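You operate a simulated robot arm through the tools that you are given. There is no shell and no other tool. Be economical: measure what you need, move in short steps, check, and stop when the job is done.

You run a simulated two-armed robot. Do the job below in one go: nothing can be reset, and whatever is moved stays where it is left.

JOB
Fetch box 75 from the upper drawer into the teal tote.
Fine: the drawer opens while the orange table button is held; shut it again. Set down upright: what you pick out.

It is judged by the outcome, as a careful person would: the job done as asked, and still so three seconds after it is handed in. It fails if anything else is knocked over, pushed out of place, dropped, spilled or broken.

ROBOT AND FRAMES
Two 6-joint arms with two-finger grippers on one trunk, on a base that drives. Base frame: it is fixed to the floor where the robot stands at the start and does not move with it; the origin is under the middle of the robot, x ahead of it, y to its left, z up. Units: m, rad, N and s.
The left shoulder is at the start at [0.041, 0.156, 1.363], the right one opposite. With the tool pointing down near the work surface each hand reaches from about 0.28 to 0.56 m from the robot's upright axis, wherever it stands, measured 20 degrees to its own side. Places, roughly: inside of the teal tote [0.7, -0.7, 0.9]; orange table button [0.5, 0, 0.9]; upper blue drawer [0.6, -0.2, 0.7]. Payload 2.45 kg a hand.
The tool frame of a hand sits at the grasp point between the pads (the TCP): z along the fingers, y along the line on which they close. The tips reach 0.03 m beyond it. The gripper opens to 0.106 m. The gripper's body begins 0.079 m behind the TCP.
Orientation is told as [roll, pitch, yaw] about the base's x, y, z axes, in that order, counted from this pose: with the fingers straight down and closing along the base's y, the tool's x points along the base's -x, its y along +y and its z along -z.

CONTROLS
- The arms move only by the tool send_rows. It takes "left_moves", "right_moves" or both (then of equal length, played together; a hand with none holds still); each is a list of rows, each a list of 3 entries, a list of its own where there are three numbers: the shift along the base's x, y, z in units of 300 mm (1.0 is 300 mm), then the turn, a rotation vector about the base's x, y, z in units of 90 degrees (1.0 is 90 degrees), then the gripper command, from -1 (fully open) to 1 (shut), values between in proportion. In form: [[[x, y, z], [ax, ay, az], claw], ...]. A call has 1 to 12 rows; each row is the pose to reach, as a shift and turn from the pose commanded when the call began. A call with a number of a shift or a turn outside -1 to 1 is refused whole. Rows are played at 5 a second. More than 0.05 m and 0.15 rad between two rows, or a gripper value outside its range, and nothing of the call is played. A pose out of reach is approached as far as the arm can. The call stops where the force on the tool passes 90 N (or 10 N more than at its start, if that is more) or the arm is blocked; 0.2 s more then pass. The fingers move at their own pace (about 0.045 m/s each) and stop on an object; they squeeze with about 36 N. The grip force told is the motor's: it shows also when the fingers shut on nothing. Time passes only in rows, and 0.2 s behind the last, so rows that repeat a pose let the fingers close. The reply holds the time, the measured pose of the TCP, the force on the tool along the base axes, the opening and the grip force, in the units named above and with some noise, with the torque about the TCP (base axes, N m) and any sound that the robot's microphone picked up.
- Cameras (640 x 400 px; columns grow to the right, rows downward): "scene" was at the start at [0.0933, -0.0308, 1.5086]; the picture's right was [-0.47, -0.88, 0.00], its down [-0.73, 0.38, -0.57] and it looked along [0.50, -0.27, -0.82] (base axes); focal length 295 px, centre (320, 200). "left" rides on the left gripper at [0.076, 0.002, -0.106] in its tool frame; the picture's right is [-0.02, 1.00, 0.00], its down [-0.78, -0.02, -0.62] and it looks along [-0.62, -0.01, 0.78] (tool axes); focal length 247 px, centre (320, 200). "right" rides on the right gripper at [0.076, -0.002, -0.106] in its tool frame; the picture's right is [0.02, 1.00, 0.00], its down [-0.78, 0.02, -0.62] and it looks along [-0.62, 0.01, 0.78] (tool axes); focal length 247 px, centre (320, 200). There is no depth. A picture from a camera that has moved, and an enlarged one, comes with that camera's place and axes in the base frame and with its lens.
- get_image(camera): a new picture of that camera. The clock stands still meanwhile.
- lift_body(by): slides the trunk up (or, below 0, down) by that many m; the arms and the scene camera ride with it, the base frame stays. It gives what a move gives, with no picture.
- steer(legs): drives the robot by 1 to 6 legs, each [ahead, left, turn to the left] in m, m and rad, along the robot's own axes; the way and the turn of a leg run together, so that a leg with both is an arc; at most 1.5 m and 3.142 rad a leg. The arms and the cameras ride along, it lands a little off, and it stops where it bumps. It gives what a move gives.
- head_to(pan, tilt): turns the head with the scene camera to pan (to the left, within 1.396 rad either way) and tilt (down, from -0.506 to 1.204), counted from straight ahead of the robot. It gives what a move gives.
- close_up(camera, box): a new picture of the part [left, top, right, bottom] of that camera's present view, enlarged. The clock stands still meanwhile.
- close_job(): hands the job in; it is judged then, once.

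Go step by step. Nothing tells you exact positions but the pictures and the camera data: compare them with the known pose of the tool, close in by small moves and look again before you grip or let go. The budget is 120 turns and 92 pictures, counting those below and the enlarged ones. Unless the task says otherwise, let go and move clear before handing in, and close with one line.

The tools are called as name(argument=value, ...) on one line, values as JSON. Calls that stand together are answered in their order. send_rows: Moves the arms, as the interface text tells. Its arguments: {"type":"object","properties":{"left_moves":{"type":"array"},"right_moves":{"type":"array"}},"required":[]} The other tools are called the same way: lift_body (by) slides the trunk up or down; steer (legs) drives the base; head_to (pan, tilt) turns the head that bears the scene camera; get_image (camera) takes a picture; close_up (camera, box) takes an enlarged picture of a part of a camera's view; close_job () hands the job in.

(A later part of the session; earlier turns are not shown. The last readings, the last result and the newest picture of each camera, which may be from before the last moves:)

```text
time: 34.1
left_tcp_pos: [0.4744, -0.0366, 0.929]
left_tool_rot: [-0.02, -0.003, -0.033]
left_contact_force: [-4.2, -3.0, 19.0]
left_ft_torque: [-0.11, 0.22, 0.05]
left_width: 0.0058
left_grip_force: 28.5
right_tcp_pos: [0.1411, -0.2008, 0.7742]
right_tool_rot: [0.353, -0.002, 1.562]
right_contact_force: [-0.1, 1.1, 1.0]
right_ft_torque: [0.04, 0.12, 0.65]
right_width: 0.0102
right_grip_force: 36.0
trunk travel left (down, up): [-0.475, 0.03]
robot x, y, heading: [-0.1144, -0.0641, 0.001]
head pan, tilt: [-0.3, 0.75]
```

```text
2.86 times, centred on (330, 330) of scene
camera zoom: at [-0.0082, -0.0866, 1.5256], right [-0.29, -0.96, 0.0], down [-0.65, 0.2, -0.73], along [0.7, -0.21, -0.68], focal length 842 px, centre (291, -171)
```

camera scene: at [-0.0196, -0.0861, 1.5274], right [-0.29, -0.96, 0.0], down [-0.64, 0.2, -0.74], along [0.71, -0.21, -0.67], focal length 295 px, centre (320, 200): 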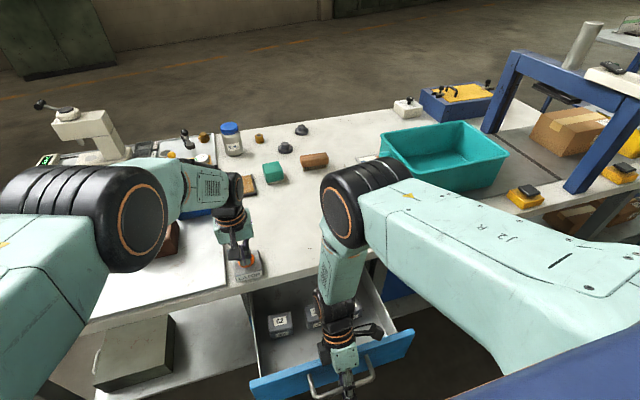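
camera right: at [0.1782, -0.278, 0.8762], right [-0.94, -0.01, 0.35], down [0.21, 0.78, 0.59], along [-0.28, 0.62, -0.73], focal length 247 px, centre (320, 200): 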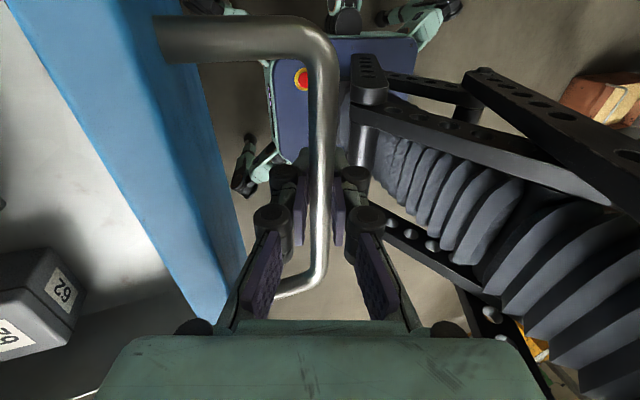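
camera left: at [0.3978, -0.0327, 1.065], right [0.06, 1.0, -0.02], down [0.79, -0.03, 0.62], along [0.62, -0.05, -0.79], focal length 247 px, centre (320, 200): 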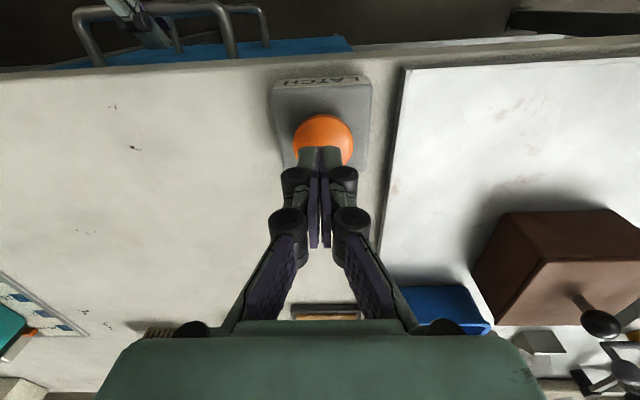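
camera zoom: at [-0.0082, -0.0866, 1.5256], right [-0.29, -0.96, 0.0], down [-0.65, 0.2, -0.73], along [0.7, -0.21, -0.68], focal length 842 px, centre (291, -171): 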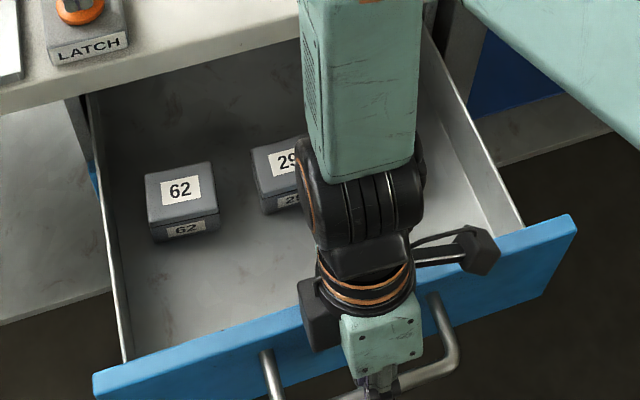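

The pressure is off and the drawer is about 25 cm open. I'll open the fingers but keep them around the bar, to see whether the drawer stays put.

send_rows(right_moves=[[[0, 0, 0], [0, 0, 0], 0.3], [[0, 0, 0], [0, 0, 0], 0.3], [[0, 0, 0], [0, 0, 0], 0.3], [[0, 0, 0], [0, 0, 0], 0.3], [[0, 0, 0], [0, 0, 0], 0.3], [[0, 0, 0], [0, 0, 0], 0.3]])

get_image(camera="right")

```text
time: 35.5
left_tcp_pos: [0.4737, -0.0378, 0.9286]
left_tool_rot: [-0.02, -0.004, -0.032]
left_contact_force: [-1.1, -6.8, 21.2]
left_ft_torque: [-0.17, 0.06, 0.0]
left_width: 0.0058
left_grip_force: 28.1
right_tcp_pos: [0.1427, -0.2011, 0.7756]
right_tool_rot: [0.354, 0.0, 1.562]
right_contact_force: [-1.5, 0.2, -0.1]
right_ft_torque: [-0.01, -0.01, 0.02]
right_width: 0.0364
right_grip_force: 0.0
trunk travel left (down, up): [-0.475, 0.03]
robot x, y, heading: [-0.1125, -0.06, 0.004]
head pan, tilt: [-0.3, 0.75]
```

```text
60 pictures are left
camera right: at [0.1792, -0.2784, 0.8766], right [-0.94, -0.01, 0.34], down [0.2, 0.78, 0.59], along [-0.28, 0.63, -0.73], focal length 247 px, centre (320, 200)
```

right: 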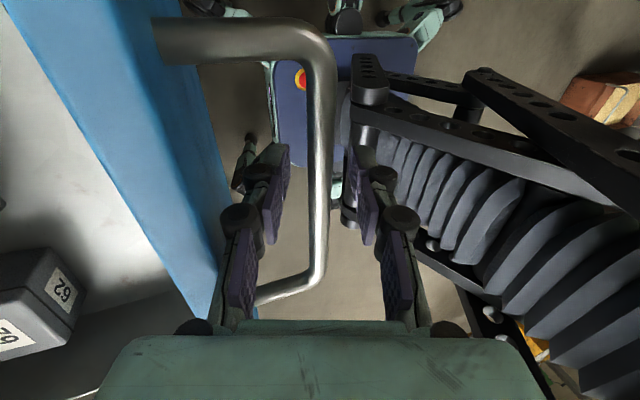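

The drawer stays put. I'll lift the left hand off the button with the right fingers still around the bar as a guard.

send_rows(left_moves=[[[0, 0, 0.08], [0, 0, 0], 1], [[0, 0, 0.16], [0, 0, 0], 1], [[0, 0, 0.3], [0, 0, 0], 1], [[0, 0, 0.3], [0, 0, 0], 1], [[0, 0, 0.3], [0, 0, 0], 1]])

get_image(camera="right")

```text
time: 36.7
left_tcp_pos: [0.4733, -0.0367, 1.0202]
left_tool_rot: [-0.021, 0.002, -0.032]
left_contact_force: [0.6, 0.0, -0.2]
left_ft_torque: [-0.03, 0.02, 0.0]
left_width: 0.0
left_grip_force: 28.7
right_tcp_pos: [0.1452, -0.2005, 0.7742]
right_tool_rot: [0.357, 0.0, 1.562]
right_contact_force: [0.2, 1.1, 0.2]
right_ft_torque: [-0.01, -0.01, -0.04]
right_width: 0.0371
right_grip_force: 0.2
trunk travel left (down, up): [-0.475, 0.03]
robot x, y, heading: [-0.1143, -0.0631, 0.002]
head pan, tilt: [-0.3, 0.75]
```

```text
59 pictures are left
camera right: at [0.1818, -0.2775, 0.8758], right [-0.94, -0.01, 0.35], down [0.21, 0.78, 0.59], along [-0.28, 0.62, -0.73], focal length 247 px, centre (320, 200)
```

right: 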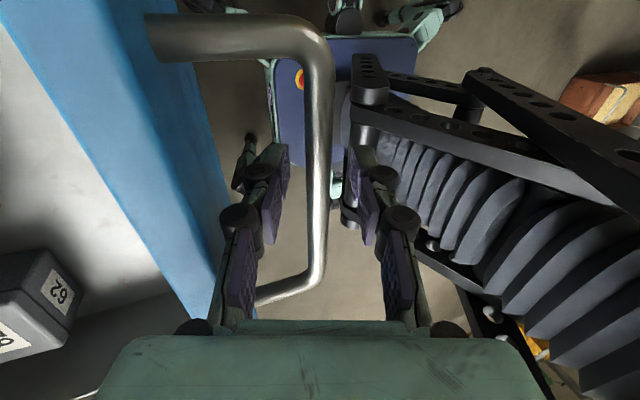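

The drawer stays open by itself. Now I'll stand the right hand upright, lift it off the bar, and turn it back to its neutral yaw above the drawer.

send_rows(right_moves=[[[0, 0, 0], [0, 0, 0], -0.1], [[0, 0, 0], [0, -0.08, 0], -0.1], [[0, 0, 0.0], [0, -0.16, 0], -0.1], [[0, 0, 0.02], [0, -0.226, 0], -0.1], [[0, 0, 0.15], [0, -0.226, 0], -0.1], [[0, 0, 0.3], [0, -0.226, 0], -0.1], [[0, 0, 0.45], [0, -0.226, 0], -0.1], [[0, 0, 0.6], [0, -0.226, 0], -0.1], [[0, 0, 0.75], [0, -0.226, 0], -0.1], [[0, 0, 0.85], [0, -0.226, 0], -0.1]])

send_rows(right_moves=[[[0.05, -0.02, 0], [0, 0, -0.09], -1], [[0.1, -0.04, 0], [0, 0, -0.18], -1], [[0.15, -0.06, 0], [0, 0, -0.27], -1], [[0.2, -0.08, 0], [0, 0, -0.36], -1], [[0.25, -0.1, 0], [0, 0, -0.45], -1], [[0.3, -0.12, 0], [0, 0, -0.54], -1], [[0.35, -0.14, 0], [0, 0, -0.63], -1], [[0.4, -0.16, 0], [0, 0, -0.72], -1], [[0.4, -0.18, 0], [0, 0, -0.81], -1], [[0.4, -0.2, 0], [0, 0, -0.9], -1], [[0.4, -0.2, 0], [0, 0, -0.99], -1]])

get_image(camera="right")

get_image(camera="scene")

```text
time: 38.9
left_tcp_pos: [0.4712, -0.0374, 1.0216]
left_tool_rot: [-0.02, -0.001, -0.033]
left_contact_force: [0.1, 0.1, -0.3]
left_ft_torque: [0.06, 0.01, 0.01]
left_width: 0.0002
left_grip_force: 29.2
right_tcp_pos: [0.1336, -0.2482, 1.0149]
right_tool_rot: [0.055, -0.043, 1.517]
right_contact_force: [-0.4, 0.1, 0.3]
right_ft_torque: [0.01, -0.01, -0.02]
right_width: 0.0584
right_grip_force: 0.1
right hand out of reach, approached as far as the arm can: row 2, 3, 6, 7, 8, 9, 10
trunk travel left (down, up): [-0.475, 0.03]
robot x, y, heading: [-0.1106, -0.0664, 0.002]
head pan, tilt: [-0.3, 0.75]
```

```text
time: 41.3
left_tcp_pos: [0.4739, -0.0348, 1.0198]
left_tool_rot: [-0.024, 0.002, -0.032]
left_contact_force: [1.0, 0.3, -0.3]
left_ft_torque: [0.0, 0.02, -0.01]
left_width: 0.0
left_grip_force: 29.0
right_tcp_pos: [0.2701, -0.2749, 1.026]
right_tool_rot: [-0.002, -0.002, 0.006]
right_contact_force: [1.4, 0.0, 0.1]
right_ft_torque: [0.03, 0.03, 0.02]
right_width: 0.1062
right_grip_force: 0.0
right hand out of reach, approached as far as the arm can: row 5, 6, 7, 8, 9, 10, 11
trunk travel left (down, up): [-0.475, 0.03]
robot x, y, heading: [-0.1136, -0.066, -0.001]
head pan, tilt: [-0.3, 0.75]
```

```text
58 pictures are left
camera right: at [0.1922, -0.2777, 1.1342], right [-0.03, 1.0, 0.0], down [0.78, 0.02, 0.62], along [0.62, 0.02, -0.78], focal length 247 px, centre (320, 200)
```

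right: 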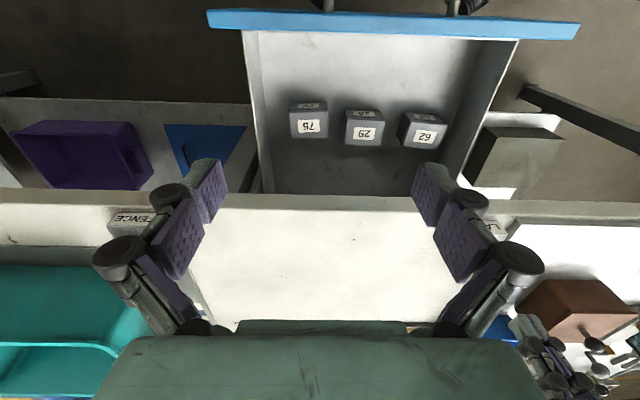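

```text
57 pictures are left
camera scene: at [-0.0024, -0.0832, 1.5253], right [-0.29, -0.96, 0.0], down [-0.65, 0.2, -0.73], along [0.7, -0.22, -0.68], focal length 295 px, centre (320, 200)
```

scene: 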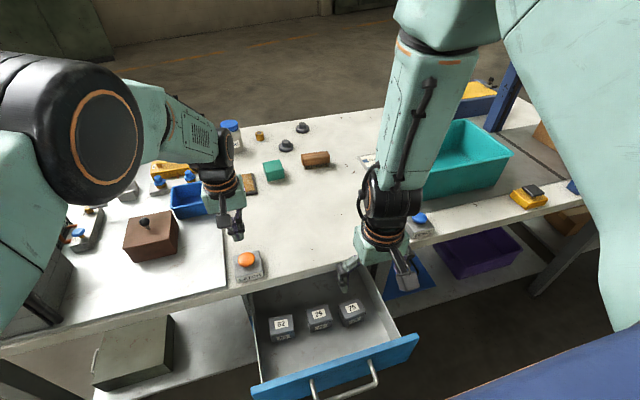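

The drawer is open with three boxes, and the rightmost looks like 75. I'll zoom in to check the label and measure it.

close_up(camera="right", box=[230, 80, 470, 230])

close_up(camera="scene", box=[250, 270, 410, 370])

```text
2.67 times, centred on (350, 155) of right
camera zoom: at [0.1922, -0.2777, 1.1342], right [-0.03, 1.0, 0.0], down [0.78, 0.02, 0.62], along [0.62, 0.02, -0.78], focal length 659 px, centre (240, 320)
```

zoom: 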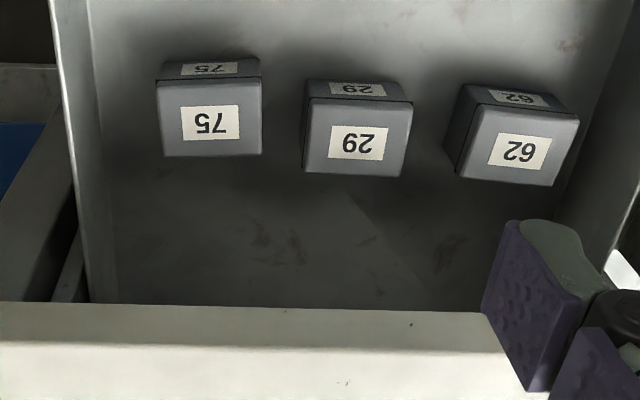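

```text
4.00 times, centred on (330, 320) of scene
camera zoom: at [-0.0024, -0.0832, 1.5253], right [-0.29, -0.96, 0.0], down [-0.65, 0.2, -0.73], along [0.7, -0.22, -0.68], focal length 1178 px, centre (280, -280)
```

zoom: 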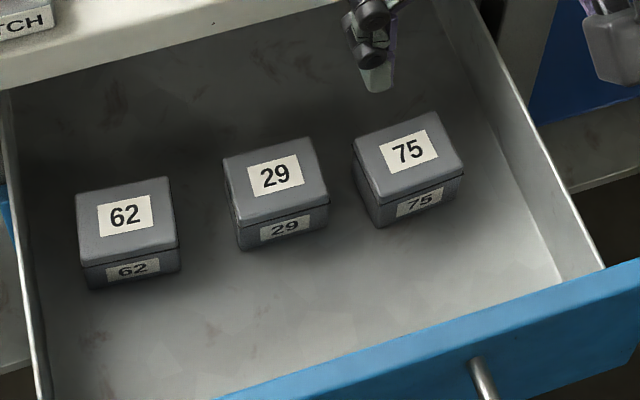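

Box 75 is confirmed at about [0.348, -0.290] with its top near z 0.75. It is 6.3 cm wide, with about 2.6 cm of gap to 29. I'll move above it with the fingers set to 8 cm.

send_rows(right_moves=[[[0.13, -0.025, 0], [0, 0, 0], -0.51], [[0.26, -0.05, -0.1], [0, 0, 0], -0.51], [[0.26, -0.05, -0.25], [0, 0, 0], -0.51], [[0.26, -0.05, -0.4], [0, 0, 0], -0.51], [[0.26, -0.05, -0.55], [0, 0, 0], -0.51], [[0.26, -0.05, -0.55], [0, 0, 0], -0.51]])

get_image(camera="right")

close_up(camera="scene", box=[250, 250, 430, 370])

```text
time: 42.7
left_tcp_pos: [0.4738, -0.0371, 1.0204]
left_tool_rot: [-0.02, 0.001, -0.032]
left_contact_force: [-0.3, 0.0, -0.1]
left_ft_torque: [-0.04, 0.02, 0.0]
left_width: 0.0
left_grip_force: 28.6
right_tcp_pos: [0.3178, -0.2363, 0.8589]
right_tool_rot: [0.008, -0.006, 0.002]
right_contact_force: [-0.7, -0.5, 0.2]
right_ft_torque: [0.03, 0.03, 0.04]
right_width: 0.0802
right_grip_force: 0.0
right hand out of reach, approached as far as the arm can: row 1, 2, 3, 4, 5
trunk travel left (down, up): [-0.475, 0.03]
robot x, y, heading: [-0.1114, -0.0646, 0.003]
head pan, tilt: [-0.3, 0.75]
```

```text
54 pictures are left
camera right: at [0.2394, -0.2394, 0.9675], right [-0.02, 1.0, 0.01], down [0.78, 0.01, 0.63], along [0.63, 0.02, -0.78], focal length 247 px, centre (320, 200)
```

right: 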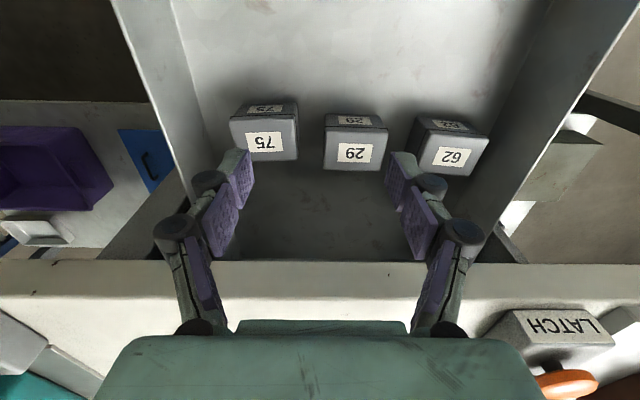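

```text
3.33 times, centred on (340, 310) of scene
camera zoom: at [-0.0026, -0.0867, 1.5253], right [-0.29, -0.96, 0.0], down [-0.65, 0.2, -0.73], along [0.7, -0.21, -0.68], focal length 982 px, centre (253, -167)
```

zoom: 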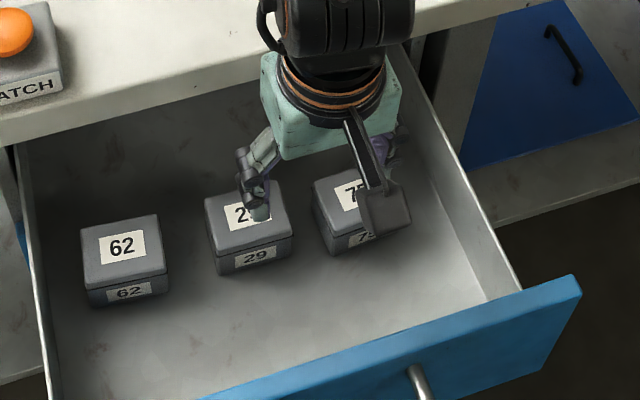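

The right arm stopped short of the commanded spot, probably in an awkward joint configuration after the close-in pull. I'll raise it and go back toward its starting pose to unfold it.

send_rows(right_moves=[[[0, 0.18, 0.1], [0, 0, 0], -0.51], [[0, 0.18, 0.25], [0, 0, 0], -0.51], [[0, 0.18, 0.4], [0, 0, 0], -0.51], [[-0.1, 0.08, 0.53], [0, 0, 0], -0.51], [[-0.2, -0.03, 0.53], [0, 0, 0], -0.51], [[-0.3, -0.14, 0.53], [0, 0, 0], -0.51], [[-0.4, -0.25, 0.53], [0, 0, 0], -0.51], [[-0.5, -0.35, 0.53], [0, 0, 0], -0.51], [[-0.6, -0.42, 0.53], [0, 0, 0], -0.51], [[-0.6, -0.42, 0.53], [0, 0, 0], -0.51]])

get_image(camera="scene")

```text
refused: row 1 steps farther than a row can; nothing moved
```

```text
52 pictures are left
camera scene: at [-0.0026, -0.0867, 1.5253], right [-0.29, -0.96, 0.0], down [-0.65, 0.2, -0.73], along [0.7, -0.21, -0.68], focal length 295 px, centre (320, 200)
```

scene: 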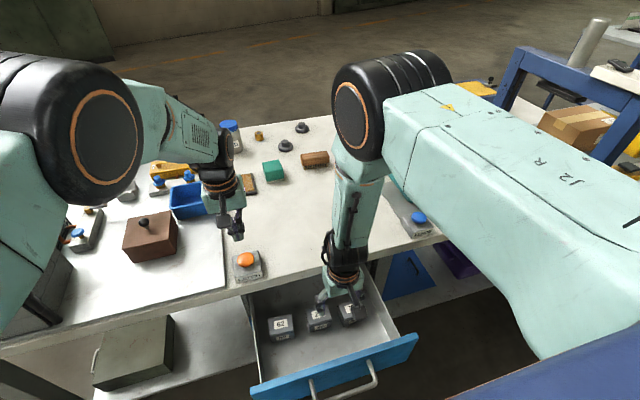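

The elbow has swung inward. I'll retry the unfolding with shorter steps.

send_rows(right_moves=[[[0, 0, 0.12], [0, 0, 0], -0.51], [[0, 0, 0.25], [0, 0, 0], -0.51], [[0, 0, 0.4], [0, 0, 0], -0.51], [[-0.06, -0.04, 0.52], [0, 0, 0], -0.51], [[-0.16, -0.09, 0.55], [0, 0, 0], -0.51], [[-0.26, -0.15, 0.55], [0, 0, 0], -0.51], [[-0.36, -0.22, 0.55], [0, 0, 0], -0.51], [[-0.46, -0.3, 0.55], [0, 0, 0], -0.51], [[-0.55, -0.36, 0.55], [0, 0, 0], -0.51], [[-0.6, -0.42, 0.55], [0, 0, 0], -0.51], [[-0.6, -0.42, 0.55], [0, 0, 0], -0.51]])

get_image(camera="scene")

```text
time: 45.1
left_tcp_pos: [0.4729, -0.0381, 1.0214]
left_tool_rot: [-0.017, 0.0, -0.032]
left_contact_force: [0.2, -0.6, 0.3]
left_ft_torque: [-0.01, 0.02, 0.05]
left_width: 0.0
left_grip_force: 28.6
right_tcp_pos: [0.1696, -0.4084, 1.0222]
right_tool_rot: [0.002, -0.005, 0.011]
right_contact_force: [0.3, 0.0, -0.2]
right_ft_torque: [0.04, 0.04, 0.0]
right_width: 0.08
right_grip_force: 0.0
right hand out of reach, approached as far as the arm can: row 1, 2, 3, 4, 5, 6, 7, 10, 11
trunk travel left (down, up): [-0.475, 0.03]
robot x, y, heading: [-0.1144, -0.0635, -0.001]
head pan, tilt: [-0.3, 0.75]
```

```text
51 pictures are left
camera scene: at [-0.0048, -0.0895, 1.5253], right [-0.29, -0.96, 0.0], down [-0.65, 0.2, -0.73], along [0.7, -0.21, -0.68], focal length 295 px, centre (320, 200)
```

scene: 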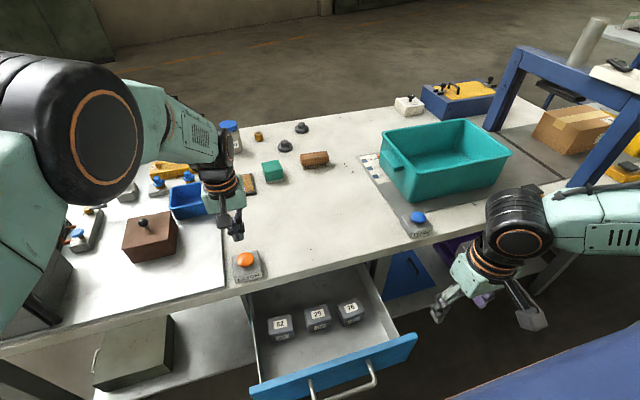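

The arm is unfolded to its starting configuration. Now I'll approach from the right: forward first, then left over box 75.

send_rows(right_moves=[[[0.12, 0, 0], [0, 0, 0], -0.51], [[0.24, 0, 0], [0, 0, 0], -0.51], [[0.36, 0.05, 0], [0, 0, 0], -0.51], [[0.45, 0.13, 0], [0, 0, 0], -0.51], [[0.54, 0.22, 0], [0, 0, 0], -0.51], [[0.6, 0.32, 0], [0, 0, 0], -0.51], [[0.6, 0.42, -0.05], [0, 0, 0], -0.51], [[0.6, 0.42, -0.2], [0, 0, 0], -0.51], [[0.6, 0.42, -0.35], [0, 0, 0], -0.51], [[0.6, 0.42, -0.5], [0, 0, 0], -0.51], [[0.6, 0.42, -0.57], [0, 0, 0], -0.51]])

get_image(camera="right")

get_image(camera="scene")

```text
time: 47.5
left_tcp_pos: [0.4715, -0.0348, 1.0212]
left_tool_rot: [-0.021, -0.003, -0.033]
left_contact_force: [-0.4, -0.9, -0.1]
left_ft_torque: [-0.02, -0.04, 0.0]
left_width: 0.0
left_grip_force: 28.3
right_tcp_pos: [0.346, -0.2855, 0.8529]
right_tool_rot: [-0.002, -0.005, 0.009]
right_contact_force: [-0.4, -0.2, 0.3]
right_ft_torque: [-0.05, -0.02, -0.01]
right_width: 0.0799
right_grip_force: 0.1
trunk travel left (down, up): [-0.475, 0.03]
robot x, y, heading: [-0.1117, -0.0607, 0.002]
head pan, tilt: [-0.3, 0.75]
```

```text
50 pictures are left
camera right: at [0.2683, -0.2881, 0.961], right [-0.03, 1.0, 0.0], down [0.78, 0.02, 0.63], along [0.62, 0.02, -0.78], focal length 247 px, centre (320, 200)
```

right: 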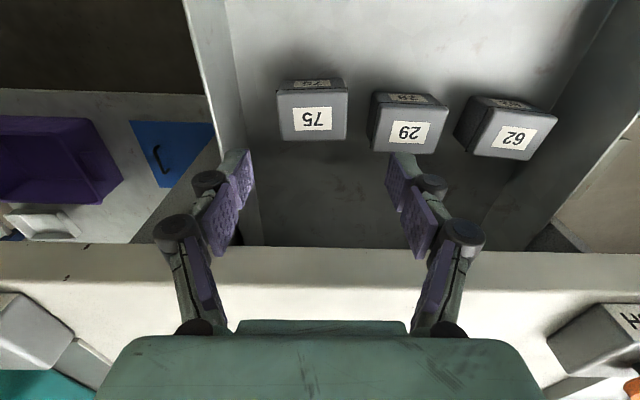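

```text
49 pictures are left
camera scene: at [-0.0062, -0.0842, 1.5256], right [-0.29, -0.96, 0.0], down [-0.65, 0.2, -0.73], along [0.7, -0.22, -0.68], focal length 295 px, centre (320, 200)
```

scene: 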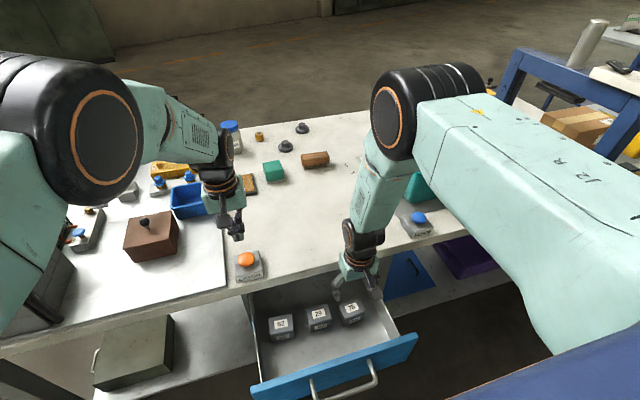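

Now the hand is right above box 75, about 6 mm off in y. I'll lower to just above its top and check the finger clearance.

send_rows(right_moves=[[[0.0, -0.02, -0.1], [0, 0, 0], -0.51], [[0, -0.02, -0.215], [0, 0, 0], -0.51], [[0, -0.02, -0.215], [0, 0, 0], -0.51]])

get_image(camera="right")

close_up(camera="scene", box=[260, 250, 420, 360])

```text
time: 48.3
left_tcp_pos: [0.4725, -0.0363, 1.0215]
left_tool_rot: [-0.021, 0.0, -0.032]
left_contact_force: [-0.6, 0.7, 0.3]
left_ft_torque: [0.03, 0.01, 0.0]
left_width: 0.0002
left_grip_force: 28.4
right_tcp_pos: [0.3512, -0.2896, 0.7878]
right_tool_rot: [0.001, -0.005, 0.009]
right_contact_force: [-0.3, -0.6, 0.0]
right_ft_torque: [0.01, 0.04, 0.01]
right_width: 0.0802
right_grip_force: 0.0
trunk travel left (down, up): [-0.475, 0.03]
robot x, y, heading: [-0.1103, -0.0605, 0.002]
head pan, tilt: [-0.3, 0.75]
```

```text
48 pictures are left
camera right: at [0.2729, -0.293, 0.8954], right [-0.03, 1.0, 0.0], down [0.78, 0.02, 0.62], along [0.62, 0.02, -0.78], focal length 247 px, centre (320, 200)
```

right: 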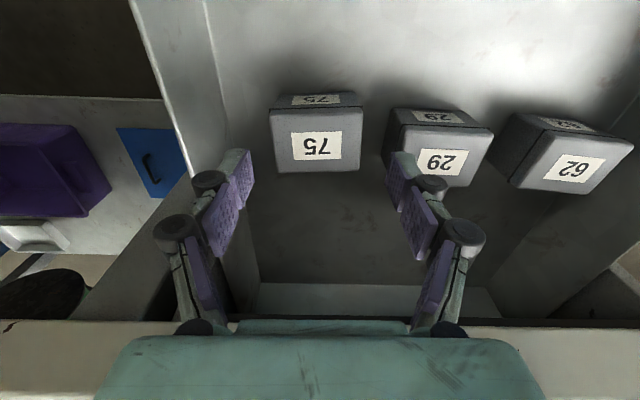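

```text
3.64 times, centred on (340, 305) of scene
camera zoom: at [-0.0043, -0.0853, 1.5255], right [-0.29, -0.96, 0.0], down [-0.65, 0.2, -0.73], along [0.7, -0.21, -0.68], focal length 1071 px, centre (247, -182)
```

zoom: 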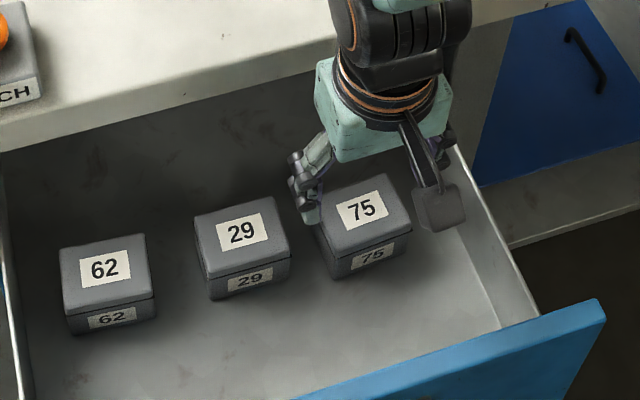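

Box 75 spans about y -0.323 to -0.264, and 29 begins at -0.244, so the gap is only 2 cm. I'll narrow the fingers to 7.2 cm and shift slightly before going down.

send_rows(right_moves=[[[-0.023, -0.016, 0], [0, 0, 0], -0.36], [[-0.023, -0.016, -0.02], [0, 0, 0], -0.36], [[-0.023, -0.016, -0.03], [0, 0, 0], -0.36]])

close_up(camera="right", box=[180, 60, 500, 260])

```text
time: 49.1
left_tcp_pos: [0.4729, -0.0379, 1.0205]
left_tool_rot: [-0.02, 0.001, -0.034]
left_contact_force: [-0.6, 1.2, 0.4]
left_ft_torque: [-0.02, 0.0, 0.01]
left_width: 0.0002
left_grip_force: 28.4
right_tcp_pos: [0.3415, -0.2962, 0.7774]
right_tool_rot: [-0.001, -0.003, 0.009]
right_contact_force: [0.2, 0.5, 0.2]
right_ft_torque: [-0.04, -0.01, -0.02]
right_width: 0.0721
right_grip_force: 0.1
trunk travel left (down, up): [-0.475, 0.03]
robot x, y, heading: [-0.1119, -0.0633, 0.004]
head pan, tilt: [-0.3, 0.75]
```

```text
2.00 times, centred on (340, 160) of right
camera zoom: at [0.2647, -0.2982, 0.8863], right [-0.03, 1.0, 0.0], down [0.78, 0.02, 0.62], along [0.62, 0.02, -0.78], focal length 494 px, centre (280, 280)
```

zoom: 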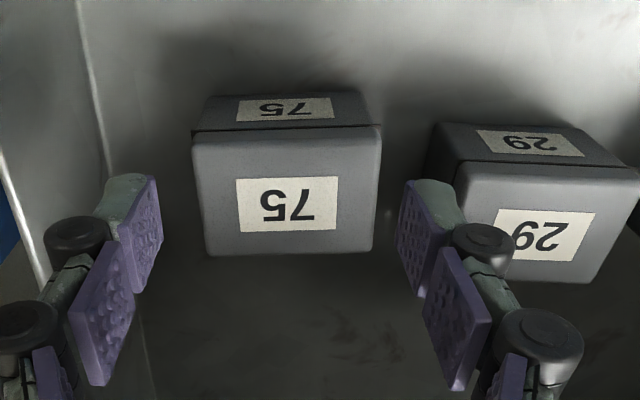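

The right finger is close to box 29, so I'll narrow to 6.5 cm, then go down the last part with force watching.

send_rows(right_moves=[[[0, 0, 0], [0, 0, 0], -0.226], [[0, 0, 0], [0, 0, 0], -0.226], [[0, 0, -0.03], [0, 0, 0], -0.226], [[0, 0, -0.06], [0, 0, 0], -0.226]])

close_up(camera="right", box=[180, 60, 500, 260])

```text
time: 50.1
left_tcp_pos: [0.4714, -0.0356, 1.021]
left_tool_rot: [-0.021, 0.0, -0.034]
left_contact_force: [0.7, -0.2, 0.9]
left_ft_torque: [0.02, -0.01, -0.05]
left_width: 0.0
left_grip_force: 28.8
right_tcp_pos: [0.3419, -0.2958, 0.7601]
right_tool_rot: [-0.001, -0.003, 0.009]
right_contact_force: [0.3, -0.6, -0.5]
right_ft_torque: [0.01, -0.04, 0.02]
right_width: 0.0651
right_grip_force: 0.0
trunk travel left (down, up): [-0.475, 0.03]
robot x, y, heading: [-0.1118, -0.063, 0.001]
head pan, tilt: [-0.3, 0.75]
```

```text
2.00 times, centred on (340, 160) of right
camera zoom: at [0.2637, -0.2982, 0.8685], right [-0.03, 1.0, 0.0], down [0.78, 0.02, 0.62], along [0.62, 0.02, -0.78], focal length 494 px, centre (280, 280)
```

zoom: 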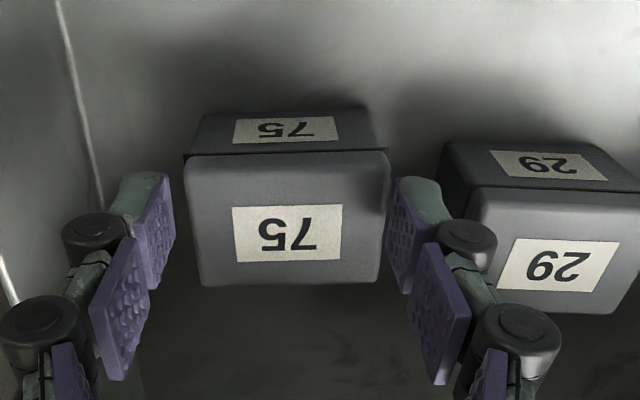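

There's clear space on both sides. I'll descend the last 2 cm and close.

send_rows(right_moves=[[[0, 0, -0.03], [0, 0, 0], -0.226], [[0, 0, -0.062], [0, 0, 0], -0.226], [[0, 0, -0.062], [0, 0, 0], 1], [[0, 0, -0.062], [0, 0, 0], 1], [[0, 0, -0.062], [0, 0, 0], 1], [[0, 0, -0.062], [0, 0, 0], 1]])

get_image(camera="right")

```text
time: 51.5
left_tcp_pos: [0.4726, -0.0367, 1.0197]
left_tool_rot: [-0.021, 0.0, -0.032]
left_contact_force: [0.2, 0.2, 0.0]
left_ft_torque: [-0.01, -0.01, 0.04]
left_width: 0.0
left_grip_force: 28.5
right_tcp_pos: [0.3404, -0.2949, 0.7397]
right_tool_rot: [0.002, -0.003, 0.01]
right_contact_force: [0.0, 1.5, 2.7]
right_ft_torque: [0.03, -0.01, -0.03]
right_width: 0.0172
right_grip_force: 20.7
trunk travel left (down, up): [-0.475, 0.03]
robot x, y, heading: [-0.1151, -0.064, 0.0]
head pan, tilt: [-0.3, 0.75]
```

```text
44 pictures are left
camera right: at [0.2631, -0.2984, 0.8491], right [-0.03, 1.0, 0.0], down [0.78, 0.02, 0.62], along [0.62, 0.02, -0.78], focal length 247 px, centre (320, 200)
```

right: 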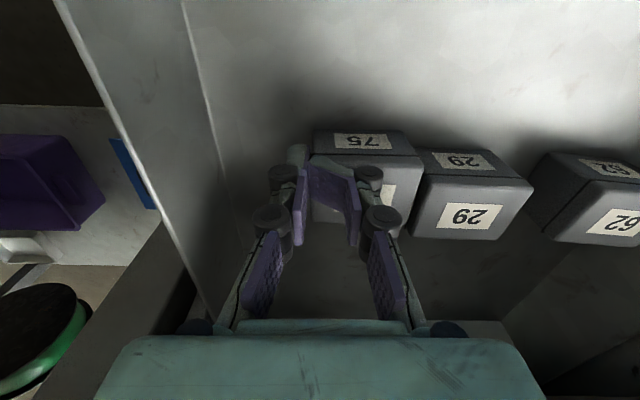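

The fingers closed to 1.7 cm without the box between them; it has shifted toward 29. I'll look closely before touching anything.

close_up(camera="right", box=[240, 90, 560, 290])

close_up(camera="scene", box=[260, 260, 400, 350])

```text
2.00 times, centred on (400, 190) of right
camera zoom: at [0.2631, -0.2984, 0.8491], right [-0.03, 1.0, 0.0], down [0.78, 0.02, 0.62], along [0.62, 0.02, -0.78], focal length 494 px, centre (160, 220)
```

zoom: 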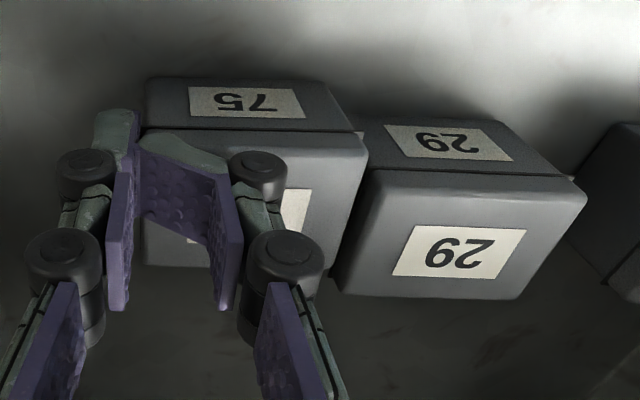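

```text
4.44 times, centred on (330, 305) of scene
camera zoom: at [-0.0045, -0.0855, 1.5253], right [-0.29, -0.96, 0.0], down [-0.65, 0.2, -0.73], along [0.7, -0.21, -0.68], focal length 1309 px, centre (276, -267)
```

zoom: 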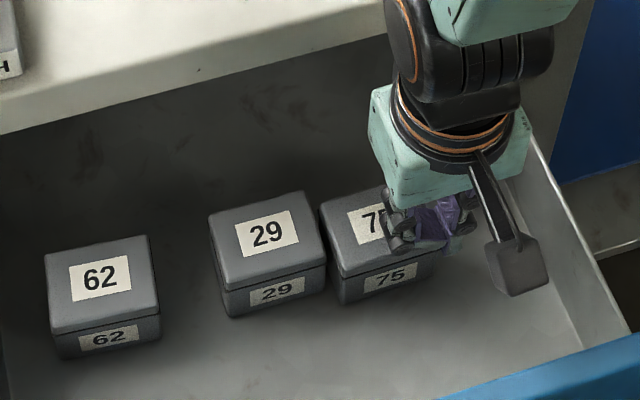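

The right fingertip rode over the lid, because the box is wider and lower than I judged, with its top near z 0.715. Box 29 is essentially unmoved. I'll lift straight up and reopen.

send_rows(right_moves=[[[0, 0, 0.05], [0, 0, 0], 1], [[0, 0, 0.15], [0, 0, 0], 1], [[0, 0, 0.3], [0, 0, 0], 0.5], [[0, 0, 0.4], [0, 0, 0], -1], [[0, 0, 0.4], [0, 0, 0], -1], [[0, 0, 0.4], [0, 0, 0], -1], [[0, 0, 0.4], [0, 0, 0], -1]])

close_up(camera="right", box=[210, 60, 530, 260])

close_up(camera="scene", box=[260, 260, 400, 350])

```text
time: 53.1
left_tcp_pos: [0.4711, -0.0377, 1.0216]
left_tool_rot: [-0.021, -0.001, -0.032]
left_contact_force: [-0.9, 0.2, -0.1]
left_ft_torque: [-0.01, -0.03, 0.01]
left_width: 0.0
left_grip_force: 28.6
right_tcp_pos: [0.341, -0.2961, 0.865]
right_tool_rot: [-0.001, -0.006, 0.01]
right_contact_force: [0.3, 0.1, -0.3]
right_ft_torque: [-0.01, -0.01, 0.01]
right_width: 0.1055
right_grip_force: 0.1
trunk travel left (down, up): [-0.475, 0.03]
robot x, y, heading: [-0.1133, -0.0601, 0.004]
head pan, tilt: [-0.3, 0.75]
```

```text
2.00 times, centred on (370, 160) of right
camera zoom: at [0.2628, -0.2979, 0.9728], right [-0.03, 1.0, 0.0], down [0.78, 0.02, 0.63], along [0.62, 0.02, -0.78], focal length 494 px, centre (220, 280)
```

zoom: 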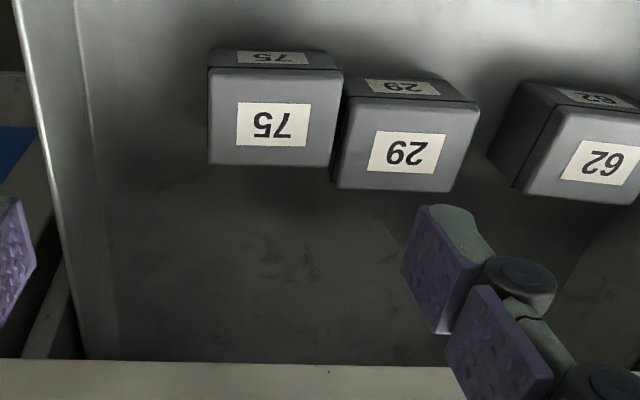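

```text
4.44 times, centred on (330, 305) of scene
camera zoom: at [-0.0062, -0.0855, 1.5256], right [-0.29, -0.96, 0.0], down [-0.65, 0.2, -0.73], along [0.7, -0.21, -0.68], focal length 1309 px, centre (276, -267)
```

zoom: 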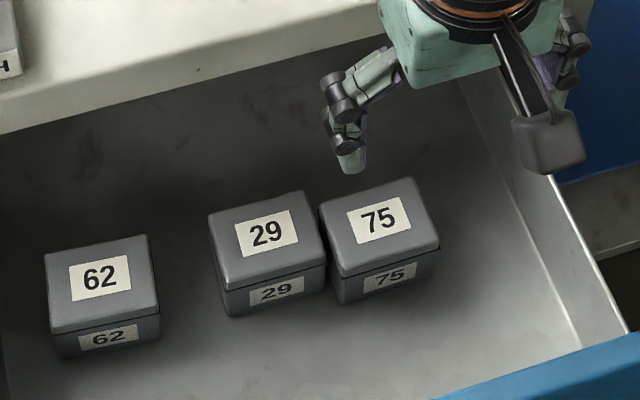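

Box 75 now nearly touches 29, and it measures about 7 x 5 x 3.5 cm centred at [0.362, -0.266] with its top at 0.712. The clean grip is front-to-back (5 cm), so I'll turn the hand 90° higher up.

send_rows(right_moves=[[[-0.03, 0, 0.12], [0, 0, 0.09], -0.415], [[-0.05, 0, 0.24], [0, 0, 0.18], -0.415], [[-0.05, 0, 0.3], [0, 0, 0.27], -0.415], [[-0.05, 0, 0.3], [0, 0, 0.36], -0.415], [[-0.05, 0, 0.3], [0, 0, 0.45], -0.415], [[-0.05, 0.02, 0.3], [0, 0, 0.54], -0.415], [[-0.03, 0.04, 0.3], [0, 0, 0.63], -0.415], [[0, 0.06, 0.3], [0, 0, 0.72], -0.415], [[0.03, 0.08, 0.3], [0, 0, 0.81], -0.415], [[0.06, 0.1, 0.3], [0, 0, 0.9], -0.415], [[0.068, 0.1, 0.3], [0, 0, 0.995], -0.415], [[0.068, 0.1, 0.3], [0, 0, 0.995], -0.415]])

get_image(camera="right")

get_image(camera="scene")

```text
time: 55.7
left_tcp_pos: [0.4715, -0.0368, 1.0212]
left_tool_rot: [-0.021, -0.001, -0.033]
left_contact_force: [0.0, -0.6, -0.4]
left_ft_torque: [0.0, 0.02, -0.01]
left_width: 0.0002
left_grip_force: 28.3
right_tcp_pos: [0.3612, -0.2635, 0.9519]
right_tool_rot: [-0.001, -0.005, 1.573]
right_contact_force: [0.2, 0.5, 0.4]
right_ft_torque: [-0.03, 0.01, 0.0]
right_width: 0.075
right_grip_force: 0.0
trunk travel left (down, up): [-0.475, 0.03]
robot x, y, heading: [-0.1134, -0.0609, -0.001]
head pan, tilt: [-0.3, 0.75]
```

```text
39 pictures are left
camera right: at [0.363, -0.3413, 1.0604], right [-1.0, -0.02, 0.0], down [-0.02, 0.78, 0.62], along [-0.01, 0.62, -0.78], focal length 247 px, centre (320, 200)
```

right: 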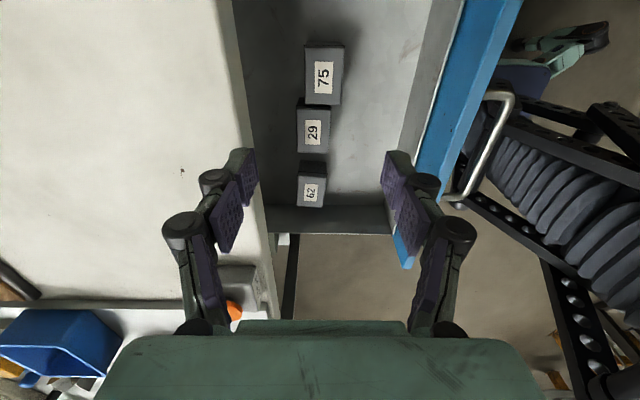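

```text
38 pictures are left
camera scene: at [-0.006, -0.0857, 1.5255], right [-0.29, -0.96, 0.0], down [-0.65, 0.2, -0.73], along [0.7, -0.21, -0.68], focal length 295 px, centre (320, 200)
```

scene: 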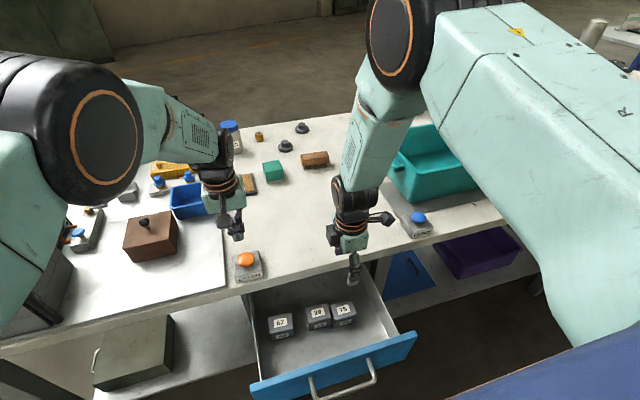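

The hand reached the turned pose cleanly and box 75 is centred at about [0.359, -0.267]. I'll lower to z 0.775 and look again.

send_rows(right_moves=[[[-0.005, -0.012, -0.15], [0, 0, 0], -0.415], [[-0.005, -0.012, -0.3], [0, 0, 0], -0.415], [[-0.005, -0.012, -0.45], [0, 0, 0], -0.415], [[-0.005, -0.012, -0.59], [0, 0, 0], -0.415], [[-0.005, -0.012, -0.59], [0, 0, 0], -0.415]])

get_image(camera="right")

close_up(camera="scene", box=[260, 230, 420, 350])

```text
time: 56.9
left_tcp_pos: [0.4735, -0.0367, 1.0194]
left_tool_rot: [-0.021, 0.001, -0.033]
left_contact_force: [0.3, 0.6, -0.4]
left_ft_torque: [-0.02, -0.04, 0.0]
left_width: 0.0
left_grip_force: 28.2
right_tcp_pos: [0.3628, -0.2673, 0.7757]
right_tool_rot: [0.001, -0.002, 1.571]
right_contact_force: [-0.2, -0.4, 0.0]
right_ft_torque: [0.02, 0.0, 0.0]
right_width: 0.0752
right_grip_force: 0.0
trunk travel left (down, up): [-0.475, 0.03]
robot x, y, heading: [-0.1113, -0.0624, 0.001]
head pan, tilt: [-0.3, 0.75]
```

```text
37 pictures are left
camera right: at [0.3632, -0.3441, 0.8845], right [-1.0, -0.02, 0.0], down [-0.02, 0.78, 0.62], along [-0.01, 0.62, -0.78], focal length 247 px, centre (320, 200)
```

right: 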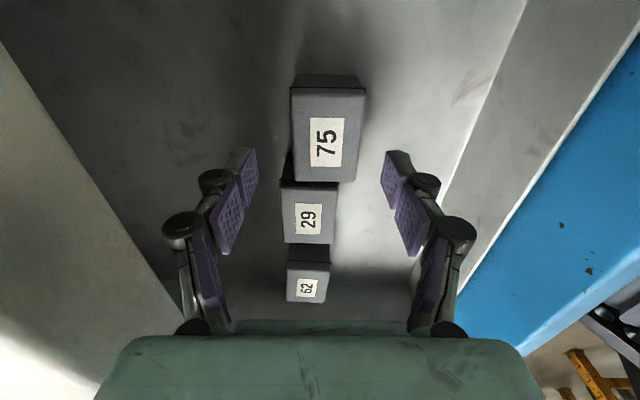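

```text
3.33 times, centred on (340, 290) of scene
camera zoom: at [-0.0036, -0.0863, 1.5254], right [-0.29, -0.96, 0.0], down [-0.65, 0.2, -0.73], along [0.7, -0.21, -0.68], focal length 982 px, centre (253, -100)
```

zoom: 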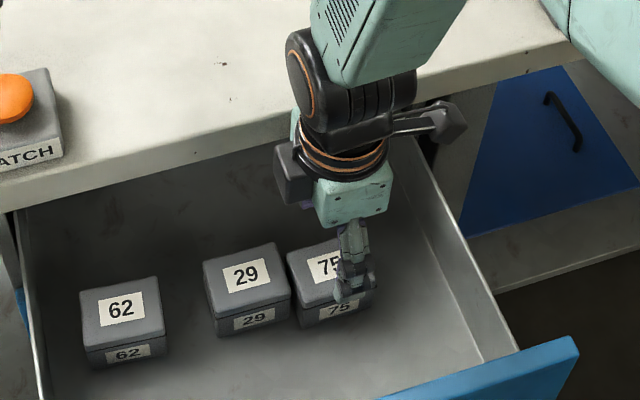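

The box is between the fingers, with a small -6 mm x correction needed. I'll go down to z 0.718, keeping the fingertips above the drawer floor, and close.

send_rows(right_moves=[[[-0.02, 0.01, -0.05], [0, 0, 0], -0.415], [[-0.02, 0.01, -0.12], [0, 0, 0], -0.415], [[-0.02, 0.01, -0.192], [0, 0, 0], -0.415], [[-0.02, 0.01, -0.192], [0, 0, 0], 0.0], [[-0.02, 0.01, -0.192], [0, 0, 0], 0.3], [[-0.02, 0.01, -0.192], [0, 0, 0], 0.6], [[-0.02, 0.01, -0.192], [0, 0, 0], 0.6]])

get_image(camera="right")

```text
time: 58.5
left_tcp_pos: [0.472, -0.0365, 1.0209]
left_tool_rot: [-0.022, -0.001, -0.034]
left_contact_force: [-0.8, 0.5, -0.3]
left_ft_torque: [0.01, -0.01, -0.01]
left_width: 0.0
left_grip_force: 29.2
right_tcp_pos: [0.3553, -0.2651, 0.7185]
right_tool_rot: [-0.002, -0.004, 1.571]
right_contact_force: [0.8, 0.1, 4.2]
right_ft_torque: [-0.02, 0.14, 0.01]
right_width: 0.0475
right_grip_force: 36.0
trunk travel left (down, up): [-0.475, 0.03]
robot x, y, heading: [-0.1115, -0.0641, 0.002]
head pan, tilt: [-0.3, 0.75]
```

```text
35 pictures are left
camera right: at [0.3569, -0.3428, 0.8272], right [-1.0, -0.02, 0.0], down [-0.02, 0.78, 0.62], along [-0.01, 0.62, -0.78], focal length 247 px, centre (320, 200)
```

right: 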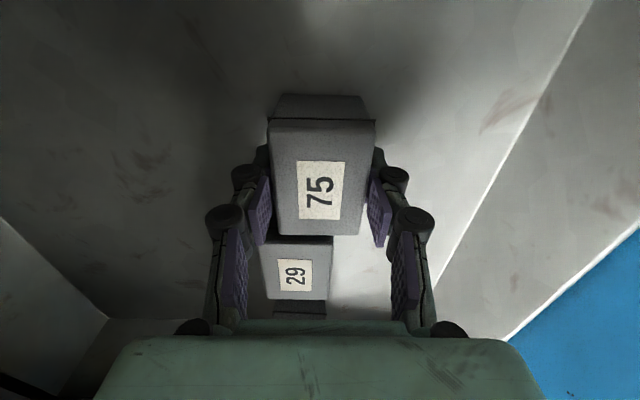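

Box 75 is gripped firmly at 4.75 cm, so I'll lift it straight up.

send_rows(right_moves=[[[0, -0.01, 0.04], [0, 0, 0], 1], [[-0.02, -0.02, 0.12], [0, 0, 0], 1], [[-0.05, -0.02, 0.25], [0, 0, 0], 1], [[-0.05, -0.02, 0.4], [0, 0, 0], 1], [[-0.05, -0.02, 0.55], [0, 0, 0], 1], [[-0.05, -0.02, 0.7], [0, 0, 0], 1], [[-0.05, -0.02, 0.85], [0, 0, 0], 1], [[-0.05, -0.02, 0.98], [0, 0, 0], 1]])

get_image(camera="scene")

get_image(camera="right")

```text
time: 60.3
left_tcp_pos: [0.4717, -0.037, 1.0226]
left_tool_rot: [-0.02, -0.001, -0.034]
left_contact_force: [0.7, 0.1, -0.2]
left_ft_torque: [-0.01, -0.02, -0.02]
left_width: 0.0
left_grip_force: 28.7
right_tcp_pos: [0.3409, -0.2706, 1.0103]
right_tool_rot: [0.002, -0.004, 1.57]
right_contact_force: [-0.2, 0.4, -2.3]
right_ft_torque: [0.0, 0.0, -0.01]
right_width: 0.0473
right_grip_force: 36.0
trunk travel left (down, up): [-0.475, 0.03]
robot x, y, heading: [-0.1155, -0.0658, 0.001]
head pan, tilt: [-0.3, 0.75]
```

```text
34 pictures are left
camera scene: at [-0.0057, -0.0858, 1.5255], right [-0.29, -0.96, 0.0], down [-0.65, 0.2, -0.73], along [0.7, -0.21, -0.68], focal length 295 px, centre (320, 200)
```

scene: 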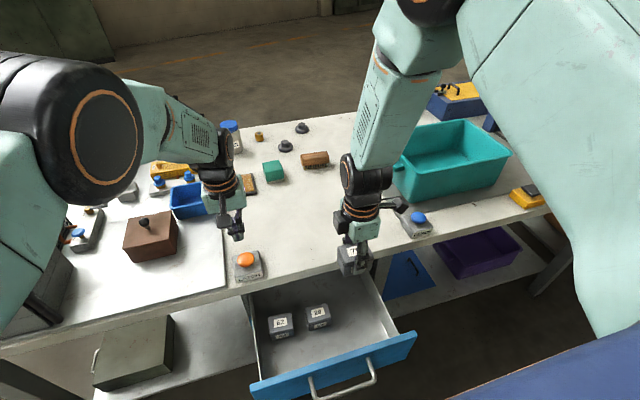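

```text
33 pictures are left
camera right: at [0.3416, -0.3476, 1.1192], right [-1.0, -0.02, 0.0], down [-0.02, 0.78, 0.62], along [-0.01, 0.62, -0.78], focal length 247 px, centre (320, 200)
```

right: 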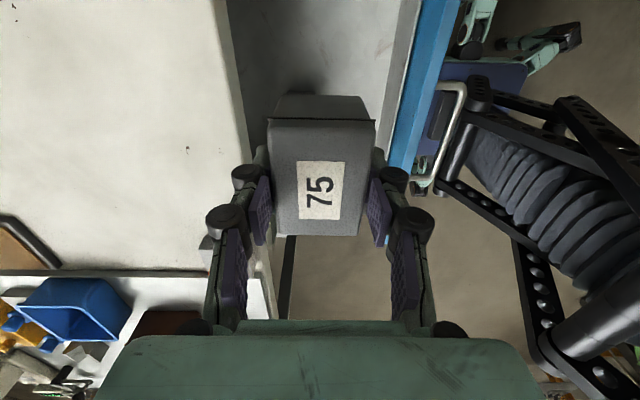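

Box 75 is in hand and the other two are still standing. The tote spans about x 0.57 to 0.80 and y -0.90 to -0.56, so I'll raise both hands and drive to the right.

send_rows(right_moves=[[[0, 0, 0.1], [0, 0, 0], 1], [[0, 0, 0.2], [0, 0, 0], 1], [[0, 0, 0.3], [0, 0, 0], 1], [[0, 0, 0.33], [0, 0, 0], 1]], left_moves=[[[-0.05, 0.1, 0.1], [0, 0, 0], 1], [[-0.1, 0.2, 0.2], [0, 0, 0], 1], [[-0.15, 0.3, 0.3], [0, 0, 0], 1], [[-0.2, 0.35, 0.4], [0, 0, 0], 1]])

steer(legs=[[0, -0.43, 0]])

get_image(camera="scene")

get_image(camera="left")

```text
time: 61.3
left_tcp_pos: [0.4172, 0.0661, 1.1391]
left_tool_rot: [-0.021, 0.001, -0.034]
left_contact_force: [-0.4, 0.4, -0.7]
left_ft_torque: [0.01, -0.01, 0.02]
left_width: 0.0
left_grip_force: 28.9
right_tcp_pos: [0.3402, -0.2674, 1.1115]
right_tool_rot: [0.002, -0.004, 1.569]
right_contact_force: [0.2, 0.5, -2.5]
right_ft_torque: [0.02, 0.01, 0.0]
right_width: 0.0473
right_grip_force: 36.1
trunk travel left (down, up): [-0.475, 0.03]
robot x, y, heading: [-0.1123, -0.0637, 0.006]
head pan, tilt: [-0.3, 0.75]
```

```text
time: 67.2
left_tcp_pos: [0.4185, -0.3505, 1.1378]
left_tool_rot: [-0.021, 0.0, -0.027]
left_contact_force: [0.2, 0.0, -0.1]
left_ft_torque: [0.01, 0.0, -0.04]
left_width: 0.0
left_grip_force: 29.1
right_tcp_pos: [0.343, -0.6848, 1.113]
right_tool_rot: [0.0, -0.003, 1.577]
right_contact_force: [-0.4, 0.2, -1.9]
right_ft_torque: [0.01, 0.03, 0.0]
right_width: 0.0476
right_grip_force: 35.7
trunk travel left (down, up): [-0.475, 0.03]
robot x, y, heading: [-0.1106, -0.485, 0.007]
head pan, tilt: [-0.3, 0.75]
```

```text
32 pictures are left
camera scene: at [-0.0027, -0.5051, 1.5254], right [-0.29, -0.96, 0.0], down [-0.65, 0.2, -0.73], along [0.7, -0.21, -0.68], focal length 295 px, centre (320, 200)
```

scene: 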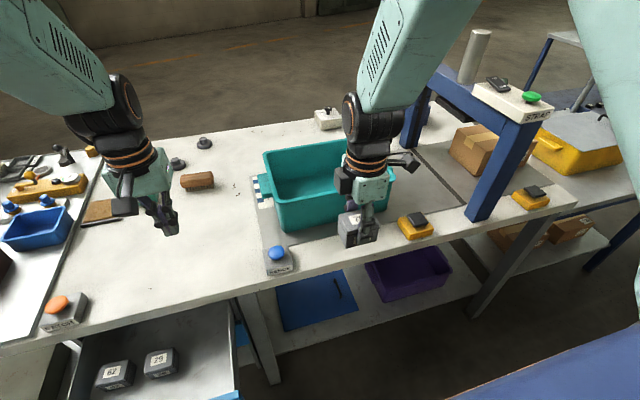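

```text
31 pictures are left
camera left: at [0.3416, -0.3438, 1.2454], right [0.05, 1.0, -0.02], down [0.78, -0.03, 0.62], along [0.62, -0.05, -0.78], focal length 247 px, centre (320, 200)
```

left: 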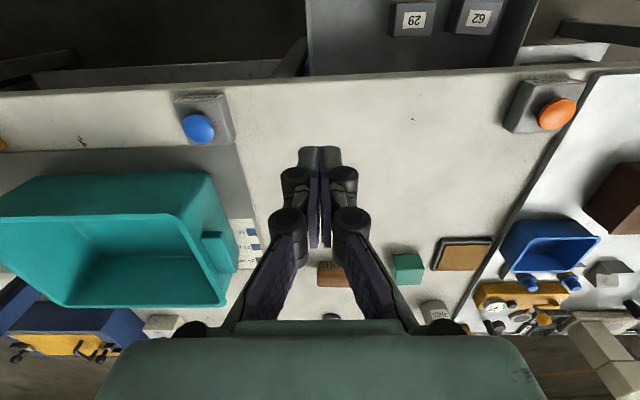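

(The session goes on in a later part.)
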